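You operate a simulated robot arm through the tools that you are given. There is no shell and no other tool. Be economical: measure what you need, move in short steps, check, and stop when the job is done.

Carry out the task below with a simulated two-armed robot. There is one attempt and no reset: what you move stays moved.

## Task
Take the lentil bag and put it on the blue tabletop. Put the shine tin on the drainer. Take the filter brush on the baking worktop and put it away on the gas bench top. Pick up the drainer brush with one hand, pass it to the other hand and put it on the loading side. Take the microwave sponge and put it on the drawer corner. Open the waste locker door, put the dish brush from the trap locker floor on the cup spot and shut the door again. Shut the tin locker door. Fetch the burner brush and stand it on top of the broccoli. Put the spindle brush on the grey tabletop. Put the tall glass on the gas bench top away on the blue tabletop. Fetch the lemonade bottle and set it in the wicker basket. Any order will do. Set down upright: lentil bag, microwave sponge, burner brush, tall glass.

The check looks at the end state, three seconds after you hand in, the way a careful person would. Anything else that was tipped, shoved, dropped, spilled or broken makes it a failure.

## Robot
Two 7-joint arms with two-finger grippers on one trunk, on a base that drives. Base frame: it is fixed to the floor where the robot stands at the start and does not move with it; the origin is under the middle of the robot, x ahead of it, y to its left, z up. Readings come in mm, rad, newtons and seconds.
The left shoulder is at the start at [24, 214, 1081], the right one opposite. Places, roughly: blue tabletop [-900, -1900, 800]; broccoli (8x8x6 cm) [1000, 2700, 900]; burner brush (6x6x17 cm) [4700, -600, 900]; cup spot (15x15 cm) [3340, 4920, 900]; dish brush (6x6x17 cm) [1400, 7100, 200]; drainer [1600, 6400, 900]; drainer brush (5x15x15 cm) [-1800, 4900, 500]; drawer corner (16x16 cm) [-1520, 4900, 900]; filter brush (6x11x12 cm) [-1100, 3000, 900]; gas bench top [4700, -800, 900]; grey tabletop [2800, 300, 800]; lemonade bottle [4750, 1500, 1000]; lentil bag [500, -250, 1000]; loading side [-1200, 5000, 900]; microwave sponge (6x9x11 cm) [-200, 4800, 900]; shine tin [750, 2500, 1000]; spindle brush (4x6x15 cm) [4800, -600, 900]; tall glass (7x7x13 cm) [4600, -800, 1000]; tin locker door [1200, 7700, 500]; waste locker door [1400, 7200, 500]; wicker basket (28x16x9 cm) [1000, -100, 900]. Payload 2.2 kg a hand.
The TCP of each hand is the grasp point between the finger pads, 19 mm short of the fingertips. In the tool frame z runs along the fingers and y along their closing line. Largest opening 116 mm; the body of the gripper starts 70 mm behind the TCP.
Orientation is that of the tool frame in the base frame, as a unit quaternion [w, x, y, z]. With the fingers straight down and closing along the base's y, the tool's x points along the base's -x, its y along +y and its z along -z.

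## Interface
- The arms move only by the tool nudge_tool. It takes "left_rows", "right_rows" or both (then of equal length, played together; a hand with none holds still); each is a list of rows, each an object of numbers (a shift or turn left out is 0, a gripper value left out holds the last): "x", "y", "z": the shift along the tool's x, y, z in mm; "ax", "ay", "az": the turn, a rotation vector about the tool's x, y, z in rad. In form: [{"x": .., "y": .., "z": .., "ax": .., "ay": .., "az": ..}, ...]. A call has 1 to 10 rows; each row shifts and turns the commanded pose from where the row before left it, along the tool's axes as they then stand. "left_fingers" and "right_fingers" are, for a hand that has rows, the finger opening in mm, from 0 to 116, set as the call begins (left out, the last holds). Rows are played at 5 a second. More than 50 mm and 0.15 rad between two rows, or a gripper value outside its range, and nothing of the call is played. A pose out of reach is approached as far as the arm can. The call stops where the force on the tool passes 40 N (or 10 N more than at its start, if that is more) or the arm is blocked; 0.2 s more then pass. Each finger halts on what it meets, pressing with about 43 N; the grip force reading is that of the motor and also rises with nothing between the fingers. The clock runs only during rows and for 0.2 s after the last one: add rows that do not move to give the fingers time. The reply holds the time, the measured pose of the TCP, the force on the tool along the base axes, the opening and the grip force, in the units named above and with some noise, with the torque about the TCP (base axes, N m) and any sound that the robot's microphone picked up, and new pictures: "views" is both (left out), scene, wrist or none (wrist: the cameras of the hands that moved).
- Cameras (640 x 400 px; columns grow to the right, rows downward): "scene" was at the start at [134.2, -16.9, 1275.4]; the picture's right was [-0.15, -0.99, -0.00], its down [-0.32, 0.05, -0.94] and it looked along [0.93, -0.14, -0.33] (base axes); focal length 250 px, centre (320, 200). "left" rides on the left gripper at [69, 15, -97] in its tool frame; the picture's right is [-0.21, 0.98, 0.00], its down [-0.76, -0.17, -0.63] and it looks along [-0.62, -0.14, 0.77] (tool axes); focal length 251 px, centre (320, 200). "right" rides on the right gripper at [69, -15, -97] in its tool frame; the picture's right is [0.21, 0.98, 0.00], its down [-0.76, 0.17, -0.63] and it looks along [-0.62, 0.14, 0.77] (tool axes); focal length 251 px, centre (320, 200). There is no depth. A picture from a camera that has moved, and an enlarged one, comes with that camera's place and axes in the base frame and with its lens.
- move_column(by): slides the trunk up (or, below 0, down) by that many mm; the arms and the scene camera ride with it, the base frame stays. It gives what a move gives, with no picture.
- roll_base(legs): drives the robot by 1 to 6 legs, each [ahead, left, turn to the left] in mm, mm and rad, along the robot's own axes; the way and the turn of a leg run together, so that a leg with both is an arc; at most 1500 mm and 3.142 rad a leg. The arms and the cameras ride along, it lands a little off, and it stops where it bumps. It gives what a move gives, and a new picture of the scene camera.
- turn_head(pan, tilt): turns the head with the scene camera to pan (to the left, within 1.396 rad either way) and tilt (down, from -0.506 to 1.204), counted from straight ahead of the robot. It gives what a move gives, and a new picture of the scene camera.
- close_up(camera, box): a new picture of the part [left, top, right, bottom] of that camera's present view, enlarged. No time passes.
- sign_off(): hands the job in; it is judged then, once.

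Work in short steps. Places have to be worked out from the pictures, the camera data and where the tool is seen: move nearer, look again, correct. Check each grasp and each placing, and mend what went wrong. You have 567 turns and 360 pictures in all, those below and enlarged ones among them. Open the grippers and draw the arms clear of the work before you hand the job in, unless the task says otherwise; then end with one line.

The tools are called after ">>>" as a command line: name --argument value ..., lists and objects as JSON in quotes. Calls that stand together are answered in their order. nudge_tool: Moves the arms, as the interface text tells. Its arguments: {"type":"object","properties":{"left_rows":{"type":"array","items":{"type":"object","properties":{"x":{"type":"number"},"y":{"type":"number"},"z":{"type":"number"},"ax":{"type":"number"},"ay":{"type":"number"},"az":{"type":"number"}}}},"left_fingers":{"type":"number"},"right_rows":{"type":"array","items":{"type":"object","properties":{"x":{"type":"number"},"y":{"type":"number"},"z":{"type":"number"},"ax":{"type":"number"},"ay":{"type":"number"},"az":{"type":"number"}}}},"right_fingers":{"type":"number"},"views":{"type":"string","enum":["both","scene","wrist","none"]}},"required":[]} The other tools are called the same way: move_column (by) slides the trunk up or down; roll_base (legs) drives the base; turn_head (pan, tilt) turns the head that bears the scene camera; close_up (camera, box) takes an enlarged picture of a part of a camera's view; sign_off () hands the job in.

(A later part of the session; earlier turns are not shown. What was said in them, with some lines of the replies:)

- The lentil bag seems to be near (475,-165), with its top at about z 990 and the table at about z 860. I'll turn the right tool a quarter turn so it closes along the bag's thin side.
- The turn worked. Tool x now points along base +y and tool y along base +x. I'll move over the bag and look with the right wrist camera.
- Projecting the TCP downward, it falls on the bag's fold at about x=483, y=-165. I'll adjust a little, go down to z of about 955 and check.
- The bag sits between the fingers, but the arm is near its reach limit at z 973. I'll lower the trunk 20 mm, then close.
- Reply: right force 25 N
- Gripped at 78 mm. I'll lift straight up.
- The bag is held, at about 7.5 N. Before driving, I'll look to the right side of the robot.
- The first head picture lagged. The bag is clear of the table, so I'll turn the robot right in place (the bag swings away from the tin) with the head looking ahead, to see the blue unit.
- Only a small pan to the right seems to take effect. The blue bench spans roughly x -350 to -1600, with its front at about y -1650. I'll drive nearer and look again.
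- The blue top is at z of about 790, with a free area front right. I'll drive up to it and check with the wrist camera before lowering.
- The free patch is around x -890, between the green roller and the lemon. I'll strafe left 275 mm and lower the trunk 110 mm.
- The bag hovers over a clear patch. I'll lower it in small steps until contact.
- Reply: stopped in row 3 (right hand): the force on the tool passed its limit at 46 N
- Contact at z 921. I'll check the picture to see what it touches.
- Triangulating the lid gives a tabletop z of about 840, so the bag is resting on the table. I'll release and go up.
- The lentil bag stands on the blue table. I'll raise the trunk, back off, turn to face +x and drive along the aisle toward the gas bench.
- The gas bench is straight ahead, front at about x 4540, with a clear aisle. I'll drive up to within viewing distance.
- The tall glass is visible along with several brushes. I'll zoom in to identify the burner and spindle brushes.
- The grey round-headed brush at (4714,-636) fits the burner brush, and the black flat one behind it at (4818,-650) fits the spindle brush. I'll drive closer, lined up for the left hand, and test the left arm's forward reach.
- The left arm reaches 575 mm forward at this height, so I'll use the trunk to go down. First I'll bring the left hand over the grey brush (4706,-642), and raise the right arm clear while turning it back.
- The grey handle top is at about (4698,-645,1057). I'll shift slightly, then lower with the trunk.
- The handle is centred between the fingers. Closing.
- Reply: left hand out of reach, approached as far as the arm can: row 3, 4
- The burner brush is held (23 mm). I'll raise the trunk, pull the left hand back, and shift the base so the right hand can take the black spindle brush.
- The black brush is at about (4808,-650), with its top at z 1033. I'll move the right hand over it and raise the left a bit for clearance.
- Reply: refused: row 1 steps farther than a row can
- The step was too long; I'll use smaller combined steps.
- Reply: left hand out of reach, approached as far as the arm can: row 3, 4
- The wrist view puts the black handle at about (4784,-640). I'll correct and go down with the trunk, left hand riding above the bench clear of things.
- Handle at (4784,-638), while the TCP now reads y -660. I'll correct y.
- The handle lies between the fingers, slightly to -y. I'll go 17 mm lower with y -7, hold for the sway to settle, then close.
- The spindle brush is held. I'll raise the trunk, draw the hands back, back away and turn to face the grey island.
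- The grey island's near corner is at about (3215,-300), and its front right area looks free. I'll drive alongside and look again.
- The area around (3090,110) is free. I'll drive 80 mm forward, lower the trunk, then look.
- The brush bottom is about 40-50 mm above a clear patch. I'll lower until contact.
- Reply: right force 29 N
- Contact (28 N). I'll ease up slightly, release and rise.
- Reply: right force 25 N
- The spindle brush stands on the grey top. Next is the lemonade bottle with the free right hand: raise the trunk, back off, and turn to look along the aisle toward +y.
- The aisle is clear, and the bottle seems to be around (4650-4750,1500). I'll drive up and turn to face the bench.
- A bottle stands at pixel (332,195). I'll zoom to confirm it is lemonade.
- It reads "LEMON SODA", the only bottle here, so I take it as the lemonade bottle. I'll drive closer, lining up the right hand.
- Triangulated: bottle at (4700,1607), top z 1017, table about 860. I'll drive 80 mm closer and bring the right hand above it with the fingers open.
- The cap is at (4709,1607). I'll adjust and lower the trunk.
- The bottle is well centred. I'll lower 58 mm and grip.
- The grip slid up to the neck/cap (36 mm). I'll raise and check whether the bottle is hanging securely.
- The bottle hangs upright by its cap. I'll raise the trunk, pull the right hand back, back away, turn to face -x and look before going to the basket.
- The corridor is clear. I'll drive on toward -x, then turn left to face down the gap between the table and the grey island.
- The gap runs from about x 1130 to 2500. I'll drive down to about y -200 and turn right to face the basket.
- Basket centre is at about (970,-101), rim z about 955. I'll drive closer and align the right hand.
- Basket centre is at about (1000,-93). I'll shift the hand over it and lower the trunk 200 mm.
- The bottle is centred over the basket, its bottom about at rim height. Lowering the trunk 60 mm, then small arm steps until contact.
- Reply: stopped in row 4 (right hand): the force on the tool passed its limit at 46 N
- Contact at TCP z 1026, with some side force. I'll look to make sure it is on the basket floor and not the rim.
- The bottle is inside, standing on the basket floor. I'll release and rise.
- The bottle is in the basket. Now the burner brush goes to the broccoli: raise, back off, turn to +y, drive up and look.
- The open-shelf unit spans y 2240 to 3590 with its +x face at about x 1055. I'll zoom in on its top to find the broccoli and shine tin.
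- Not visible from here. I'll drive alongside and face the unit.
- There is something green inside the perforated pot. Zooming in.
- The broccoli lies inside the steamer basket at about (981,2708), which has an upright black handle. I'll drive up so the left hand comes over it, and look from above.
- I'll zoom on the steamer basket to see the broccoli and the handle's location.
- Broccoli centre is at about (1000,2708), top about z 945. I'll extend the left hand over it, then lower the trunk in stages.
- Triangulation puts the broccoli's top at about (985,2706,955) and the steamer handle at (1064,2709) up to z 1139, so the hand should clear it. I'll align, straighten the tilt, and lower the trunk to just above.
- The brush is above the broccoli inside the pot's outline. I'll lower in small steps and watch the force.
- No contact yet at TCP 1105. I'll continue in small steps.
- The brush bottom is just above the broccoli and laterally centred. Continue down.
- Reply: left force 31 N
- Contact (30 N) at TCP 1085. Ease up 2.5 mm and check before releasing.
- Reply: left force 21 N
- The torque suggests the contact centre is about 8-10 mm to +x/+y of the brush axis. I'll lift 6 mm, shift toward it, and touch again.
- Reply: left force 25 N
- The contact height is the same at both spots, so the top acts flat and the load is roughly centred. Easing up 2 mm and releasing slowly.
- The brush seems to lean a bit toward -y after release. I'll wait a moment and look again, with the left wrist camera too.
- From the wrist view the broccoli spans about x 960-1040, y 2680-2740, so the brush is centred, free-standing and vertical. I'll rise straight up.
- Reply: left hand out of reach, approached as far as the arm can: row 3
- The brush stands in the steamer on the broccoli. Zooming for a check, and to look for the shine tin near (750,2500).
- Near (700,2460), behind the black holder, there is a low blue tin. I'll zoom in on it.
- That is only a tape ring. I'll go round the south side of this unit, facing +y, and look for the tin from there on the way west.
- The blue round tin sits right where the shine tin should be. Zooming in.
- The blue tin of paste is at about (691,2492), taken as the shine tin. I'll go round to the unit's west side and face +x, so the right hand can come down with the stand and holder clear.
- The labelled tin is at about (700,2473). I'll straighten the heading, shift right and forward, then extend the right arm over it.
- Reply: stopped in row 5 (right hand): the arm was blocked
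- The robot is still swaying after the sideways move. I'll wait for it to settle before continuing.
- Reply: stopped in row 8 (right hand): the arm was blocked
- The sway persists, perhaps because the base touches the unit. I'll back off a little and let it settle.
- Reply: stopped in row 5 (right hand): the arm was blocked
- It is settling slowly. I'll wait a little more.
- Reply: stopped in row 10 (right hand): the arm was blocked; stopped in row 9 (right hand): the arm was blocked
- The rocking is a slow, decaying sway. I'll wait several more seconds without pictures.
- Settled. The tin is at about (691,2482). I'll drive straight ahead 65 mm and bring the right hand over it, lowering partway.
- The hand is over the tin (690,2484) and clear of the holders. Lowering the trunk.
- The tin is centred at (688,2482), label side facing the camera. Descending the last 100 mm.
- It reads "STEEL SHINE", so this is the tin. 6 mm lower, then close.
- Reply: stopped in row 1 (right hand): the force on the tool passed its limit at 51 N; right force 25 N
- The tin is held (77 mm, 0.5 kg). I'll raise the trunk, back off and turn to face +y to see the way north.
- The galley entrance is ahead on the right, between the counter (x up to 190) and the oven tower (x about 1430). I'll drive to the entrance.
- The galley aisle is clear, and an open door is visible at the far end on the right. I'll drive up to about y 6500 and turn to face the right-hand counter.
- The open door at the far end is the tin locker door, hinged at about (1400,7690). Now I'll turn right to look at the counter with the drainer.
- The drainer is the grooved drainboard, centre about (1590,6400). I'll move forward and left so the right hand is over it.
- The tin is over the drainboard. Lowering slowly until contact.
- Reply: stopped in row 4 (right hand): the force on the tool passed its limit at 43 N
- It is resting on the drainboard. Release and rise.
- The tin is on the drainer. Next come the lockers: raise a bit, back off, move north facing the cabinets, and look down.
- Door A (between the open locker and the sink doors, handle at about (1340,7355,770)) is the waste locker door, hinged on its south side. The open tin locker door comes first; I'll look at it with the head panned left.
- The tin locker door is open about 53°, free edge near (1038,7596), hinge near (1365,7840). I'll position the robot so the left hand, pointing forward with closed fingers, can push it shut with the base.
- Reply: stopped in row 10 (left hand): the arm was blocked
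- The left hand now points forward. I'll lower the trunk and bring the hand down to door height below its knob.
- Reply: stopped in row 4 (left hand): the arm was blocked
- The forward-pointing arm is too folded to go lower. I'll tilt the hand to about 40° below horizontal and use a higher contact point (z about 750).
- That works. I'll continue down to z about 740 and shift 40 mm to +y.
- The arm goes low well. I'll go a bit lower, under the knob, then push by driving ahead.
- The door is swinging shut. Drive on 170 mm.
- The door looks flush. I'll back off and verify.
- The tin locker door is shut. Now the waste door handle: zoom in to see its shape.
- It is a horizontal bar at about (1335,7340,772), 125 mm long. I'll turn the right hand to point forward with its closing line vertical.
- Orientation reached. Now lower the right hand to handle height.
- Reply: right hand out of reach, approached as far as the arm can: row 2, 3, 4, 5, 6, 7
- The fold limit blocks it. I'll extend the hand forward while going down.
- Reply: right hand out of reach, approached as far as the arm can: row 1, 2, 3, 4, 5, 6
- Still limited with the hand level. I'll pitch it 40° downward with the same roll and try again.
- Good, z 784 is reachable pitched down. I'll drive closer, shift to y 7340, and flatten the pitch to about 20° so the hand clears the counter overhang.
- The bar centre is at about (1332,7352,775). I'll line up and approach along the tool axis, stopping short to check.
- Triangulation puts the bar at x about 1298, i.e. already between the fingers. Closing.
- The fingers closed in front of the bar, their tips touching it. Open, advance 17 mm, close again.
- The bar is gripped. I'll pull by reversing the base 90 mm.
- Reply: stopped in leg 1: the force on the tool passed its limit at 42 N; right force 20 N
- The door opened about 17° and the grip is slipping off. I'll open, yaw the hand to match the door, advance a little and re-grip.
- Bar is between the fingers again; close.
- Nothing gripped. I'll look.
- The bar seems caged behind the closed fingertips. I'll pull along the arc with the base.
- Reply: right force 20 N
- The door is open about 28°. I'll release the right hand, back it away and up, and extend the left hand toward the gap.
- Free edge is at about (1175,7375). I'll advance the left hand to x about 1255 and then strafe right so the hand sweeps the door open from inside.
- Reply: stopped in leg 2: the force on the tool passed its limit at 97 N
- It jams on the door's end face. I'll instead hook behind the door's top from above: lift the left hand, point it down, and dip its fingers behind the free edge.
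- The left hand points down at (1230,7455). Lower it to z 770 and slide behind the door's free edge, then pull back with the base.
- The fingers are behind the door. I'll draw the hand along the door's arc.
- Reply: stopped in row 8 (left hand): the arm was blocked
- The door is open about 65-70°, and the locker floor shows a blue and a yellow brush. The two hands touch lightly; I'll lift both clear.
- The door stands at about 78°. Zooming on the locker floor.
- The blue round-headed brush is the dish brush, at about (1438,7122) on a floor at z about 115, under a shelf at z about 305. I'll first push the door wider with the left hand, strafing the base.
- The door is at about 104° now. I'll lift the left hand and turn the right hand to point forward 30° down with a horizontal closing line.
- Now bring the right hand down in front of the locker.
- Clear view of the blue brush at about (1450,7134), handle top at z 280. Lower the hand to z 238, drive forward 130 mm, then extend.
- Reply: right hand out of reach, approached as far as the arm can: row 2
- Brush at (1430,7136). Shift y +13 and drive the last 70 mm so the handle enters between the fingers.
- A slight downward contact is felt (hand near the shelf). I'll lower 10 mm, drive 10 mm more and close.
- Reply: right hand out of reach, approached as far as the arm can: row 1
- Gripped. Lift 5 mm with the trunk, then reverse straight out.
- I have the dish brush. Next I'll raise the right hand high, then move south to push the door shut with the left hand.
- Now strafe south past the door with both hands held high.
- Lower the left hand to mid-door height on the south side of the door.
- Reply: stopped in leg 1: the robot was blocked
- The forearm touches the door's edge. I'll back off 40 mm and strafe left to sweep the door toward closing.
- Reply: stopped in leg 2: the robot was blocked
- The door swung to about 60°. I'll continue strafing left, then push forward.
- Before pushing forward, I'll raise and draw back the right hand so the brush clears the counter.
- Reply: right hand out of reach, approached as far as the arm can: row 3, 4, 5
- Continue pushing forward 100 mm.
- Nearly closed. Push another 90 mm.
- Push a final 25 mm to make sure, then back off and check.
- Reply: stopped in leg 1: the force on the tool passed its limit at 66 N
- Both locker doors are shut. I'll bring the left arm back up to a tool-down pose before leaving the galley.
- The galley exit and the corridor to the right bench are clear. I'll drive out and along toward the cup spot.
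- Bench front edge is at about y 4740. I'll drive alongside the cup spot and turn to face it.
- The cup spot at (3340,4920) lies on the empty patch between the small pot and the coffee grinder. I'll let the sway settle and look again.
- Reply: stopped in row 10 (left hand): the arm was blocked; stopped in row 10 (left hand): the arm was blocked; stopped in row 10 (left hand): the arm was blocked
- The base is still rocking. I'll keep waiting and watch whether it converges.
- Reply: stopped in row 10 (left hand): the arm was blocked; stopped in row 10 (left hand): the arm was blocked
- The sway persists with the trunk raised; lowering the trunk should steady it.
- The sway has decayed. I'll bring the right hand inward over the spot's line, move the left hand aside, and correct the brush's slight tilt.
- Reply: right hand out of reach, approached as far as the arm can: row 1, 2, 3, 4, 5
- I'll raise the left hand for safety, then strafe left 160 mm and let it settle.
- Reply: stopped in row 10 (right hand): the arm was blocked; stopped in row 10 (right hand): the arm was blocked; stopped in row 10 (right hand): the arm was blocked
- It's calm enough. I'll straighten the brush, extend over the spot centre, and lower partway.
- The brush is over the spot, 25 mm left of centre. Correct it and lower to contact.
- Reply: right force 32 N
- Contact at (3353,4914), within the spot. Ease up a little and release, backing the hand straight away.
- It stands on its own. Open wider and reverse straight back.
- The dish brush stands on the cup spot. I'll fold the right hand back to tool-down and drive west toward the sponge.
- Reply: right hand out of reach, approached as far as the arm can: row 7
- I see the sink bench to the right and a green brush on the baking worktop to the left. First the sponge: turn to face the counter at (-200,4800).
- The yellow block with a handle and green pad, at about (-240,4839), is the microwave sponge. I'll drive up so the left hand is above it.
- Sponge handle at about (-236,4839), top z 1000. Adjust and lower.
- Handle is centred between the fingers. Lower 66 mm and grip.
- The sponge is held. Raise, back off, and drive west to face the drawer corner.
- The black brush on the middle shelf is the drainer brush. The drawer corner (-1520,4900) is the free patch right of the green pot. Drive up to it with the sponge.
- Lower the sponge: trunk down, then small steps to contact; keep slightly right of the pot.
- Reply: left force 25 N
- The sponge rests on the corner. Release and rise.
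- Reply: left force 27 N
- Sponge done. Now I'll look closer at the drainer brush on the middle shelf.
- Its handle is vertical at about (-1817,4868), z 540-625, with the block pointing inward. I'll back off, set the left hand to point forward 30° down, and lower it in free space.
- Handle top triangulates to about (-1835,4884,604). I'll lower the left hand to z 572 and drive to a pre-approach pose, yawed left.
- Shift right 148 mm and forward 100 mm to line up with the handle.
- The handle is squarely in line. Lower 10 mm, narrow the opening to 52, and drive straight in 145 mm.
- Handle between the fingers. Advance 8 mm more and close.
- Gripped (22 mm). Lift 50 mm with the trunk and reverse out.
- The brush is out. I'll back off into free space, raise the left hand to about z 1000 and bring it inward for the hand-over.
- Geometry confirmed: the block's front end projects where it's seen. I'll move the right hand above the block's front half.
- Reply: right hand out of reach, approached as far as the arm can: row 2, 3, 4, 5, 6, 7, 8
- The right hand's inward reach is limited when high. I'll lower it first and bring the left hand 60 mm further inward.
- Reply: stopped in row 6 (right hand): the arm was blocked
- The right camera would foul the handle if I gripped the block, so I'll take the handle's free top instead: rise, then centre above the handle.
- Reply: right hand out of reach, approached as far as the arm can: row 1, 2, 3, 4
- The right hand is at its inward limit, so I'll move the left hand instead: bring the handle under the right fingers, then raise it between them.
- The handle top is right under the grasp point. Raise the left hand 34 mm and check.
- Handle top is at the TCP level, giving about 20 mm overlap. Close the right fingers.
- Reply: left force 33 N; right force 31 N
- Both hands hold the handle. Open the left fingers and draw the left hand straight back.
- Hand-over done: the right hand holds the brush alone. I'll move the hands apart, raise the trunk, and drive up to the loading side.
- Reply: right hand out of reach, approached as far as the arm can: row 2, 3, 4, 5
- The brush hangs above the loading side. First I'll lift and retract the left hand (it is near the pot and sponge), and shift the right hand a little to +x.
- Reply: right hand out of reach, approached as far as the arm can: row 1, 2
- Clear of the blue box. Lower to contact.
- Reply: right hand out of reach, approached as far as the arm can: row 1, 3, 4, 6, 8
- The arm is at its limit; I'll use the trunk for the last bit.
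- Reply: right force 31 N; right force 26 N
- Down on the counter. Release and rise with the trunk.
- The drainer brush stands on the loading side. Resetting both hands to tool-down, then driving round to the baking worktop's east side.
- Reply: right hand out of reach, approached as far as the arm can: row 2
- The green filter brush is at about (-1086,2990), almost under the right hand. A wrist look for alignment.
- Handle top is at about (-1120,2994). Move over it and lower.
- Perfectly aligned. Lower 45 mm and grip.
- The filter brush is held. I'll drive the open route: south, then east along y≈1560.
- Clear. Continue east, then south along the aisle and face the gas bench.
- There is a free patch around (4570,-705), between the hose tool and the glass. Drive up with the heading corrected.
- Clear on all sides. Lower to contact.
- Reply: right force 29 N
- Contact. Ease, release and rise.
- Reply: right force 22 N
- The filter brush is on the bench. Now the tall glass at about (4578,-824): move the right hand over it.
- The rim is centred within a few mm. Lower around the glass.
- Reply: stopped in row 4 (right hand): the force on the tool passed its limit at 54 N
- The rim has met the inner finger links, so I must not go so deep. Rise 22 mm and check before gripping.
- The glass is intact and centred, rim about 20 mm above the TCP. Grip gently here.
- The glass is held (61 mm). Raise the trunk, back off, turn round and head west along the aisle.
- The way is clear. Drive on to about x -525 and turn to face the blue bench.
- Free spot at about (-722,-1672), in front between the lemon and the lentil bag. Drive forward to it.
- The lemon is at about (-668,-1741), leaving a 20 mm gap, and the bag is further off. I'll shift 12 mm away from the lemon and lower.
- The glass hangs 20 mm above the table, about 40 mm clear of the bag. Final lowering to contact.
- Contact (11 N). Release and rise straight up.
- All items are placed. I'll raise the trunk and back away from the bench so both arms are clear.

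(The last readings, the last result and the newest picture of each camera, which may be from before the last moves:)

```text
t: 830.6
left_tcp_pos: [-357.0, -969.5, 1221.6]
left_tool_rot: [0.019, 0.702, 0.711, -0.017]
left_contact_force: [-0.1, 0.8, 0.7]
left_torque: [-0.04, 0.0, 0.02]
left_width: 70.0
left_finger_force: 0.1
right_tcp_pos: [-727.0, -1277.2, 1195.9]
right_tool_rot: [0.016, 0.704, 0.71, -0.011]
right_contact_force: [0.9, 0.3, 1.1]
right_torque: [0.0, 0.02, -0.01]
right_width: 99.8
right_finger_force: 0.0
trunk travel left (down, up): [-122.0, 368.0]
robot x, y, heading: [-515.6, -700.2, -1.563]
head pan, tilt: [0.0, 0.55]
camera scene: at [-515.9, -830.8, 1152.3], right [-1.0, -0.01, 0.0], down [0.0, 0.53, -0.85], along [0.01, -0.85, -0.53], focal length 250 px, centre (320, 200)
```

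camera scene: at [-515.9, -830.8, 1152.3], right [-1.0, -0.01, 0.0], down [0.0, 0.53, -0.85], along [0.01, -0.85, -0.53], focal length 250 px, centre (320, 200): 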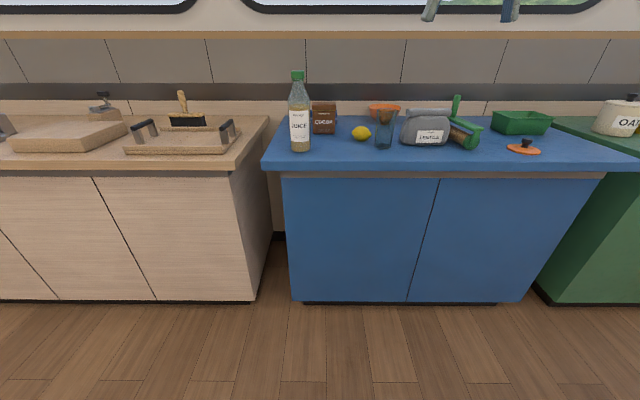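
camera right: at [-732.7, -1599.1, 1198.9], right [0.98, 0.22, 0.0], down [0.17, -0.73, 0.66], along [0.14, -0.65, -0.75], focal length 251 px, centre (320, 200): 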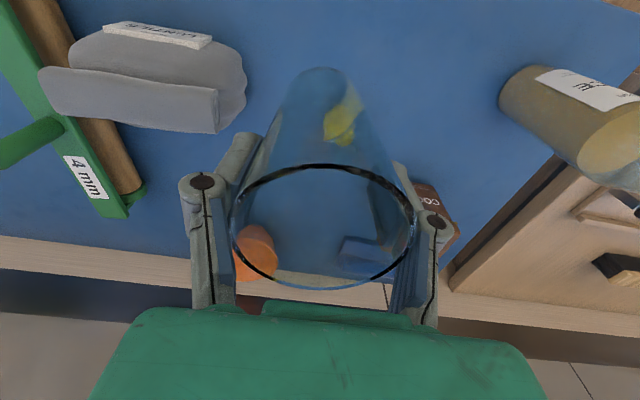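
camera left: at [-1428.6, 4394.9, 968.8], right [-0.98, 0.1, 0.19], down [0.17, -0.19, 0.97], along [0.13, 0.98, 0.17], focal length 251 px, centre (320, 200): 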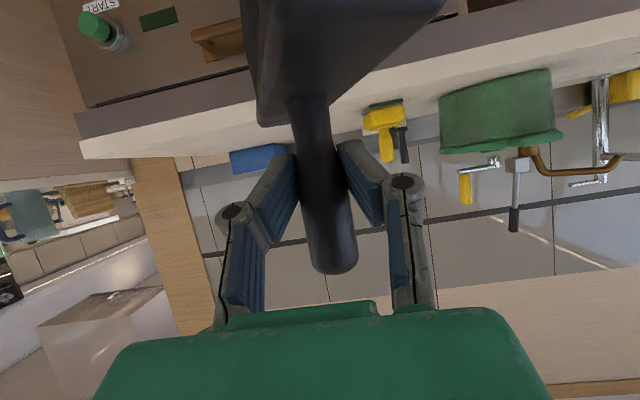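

Before signing off I'll check the most delicate placement, the burner brush on the broccoli, from a distance.

>>> roll_base --legs '[[0, 0, 1.57], [0, 0, 1.56], [1450, 0, 0], [950, 0, 0], [0, 0, -0.9]]'

>>> close_up --camera "scene" --box '[260, 60, 420, 200]'

```text
t: 852.2
left_tcp_pos: [-361.8, 1976.1, 1220.2]
left_tool_rot: [0.021, -0.32, 0.947, 0.01]
left_contact_force: [0.6, -0.5, 0.0]
left_torque: [-0.01, 0.02, 0.0]
left_width: 69.9
left_finger_force: 0.1
right_tcp_pos: [105.6, 1862.5, 1198.5]
right_tool_rot: [0.018, -0.32, 0.947, 0.009]
right_contact_force: [-0.1, -0.3, 1.1]
right_torque: [0.02, 0.0, -0.03]
right_width: 100.0
right_finger_force: 0.0
trunk travel left (down, up): [-122.0, 368.0]
robot x, y, heading: [-482.8, 1683.7, 0.647]
head pan, tilt: [0.0, 0.55]
camera scene: at [-378.9, 1763.8, 1152.3], right [0.6, -0.8, 0.0], down [-0.42, -0.32, -0.85], along [0.68, 0.51, -0.53], focal length 250 px, centre (320, 200)
```

scene: 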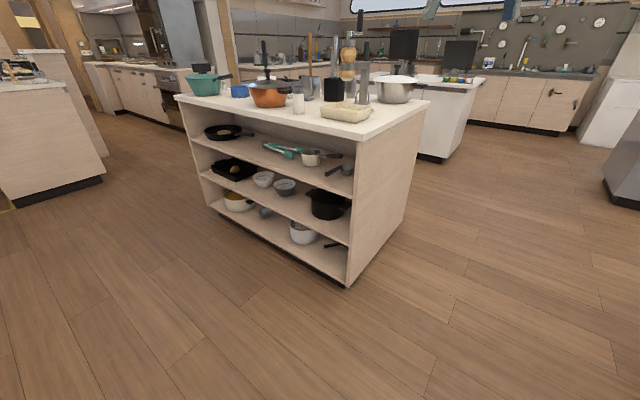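

```text
2.86 times, centred on (340, 130) of scene
camera zoom: at [-378.9, 1763.8, 1152.3], right [0.6, -0.8, 0.0], down [-0.42, -0.32, -0.85], along [0.68, 0.51, -0.53], focal length 713 px, centre (263, 400)
```

zoom: 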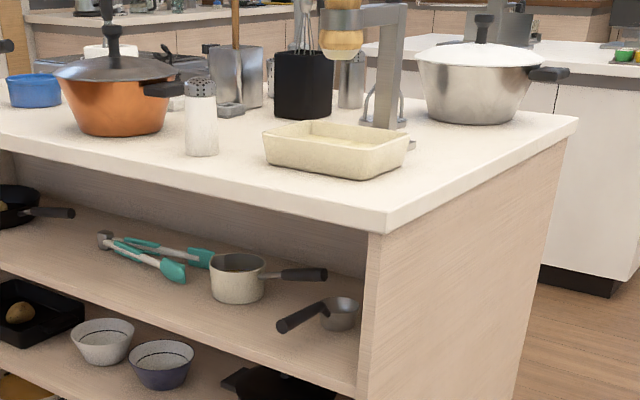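

The steamer is hidden behind the holders; I'll zoom a little higher.

>>> close_up --camera "scene" --box '[295, 20, 385, 110]'

```text
4.44 times, centred on (340, 65) of scene
camera zoom: at [-378.9, 1763.8, 1152.3], right [0.6, -0.8, 0.0], down [-0.42, -0.32, -0.85], along [0.68, 0.51, -0.53], focal length 1110 px, centre (231, 800)
```

zoom: 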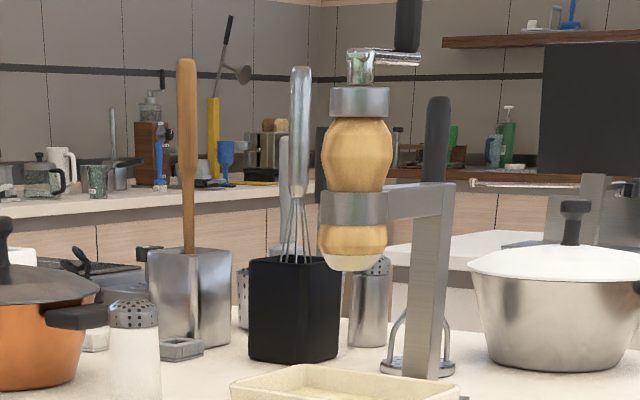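

Behind the whisk the grey handle of the burner brush stands upright in the steamer, and the blue dish brush stands on the far bench. Both grippers are open and clear, so I hand in.

>>> sign_off

```text
The job is handed in.
```

I handed the job in: every item was moved to its place, the waste and tin locker doors are shut, and both grippers are open and clear. The burner brush on the broccoli was last seen from a distance, standing upright but partly hidden.
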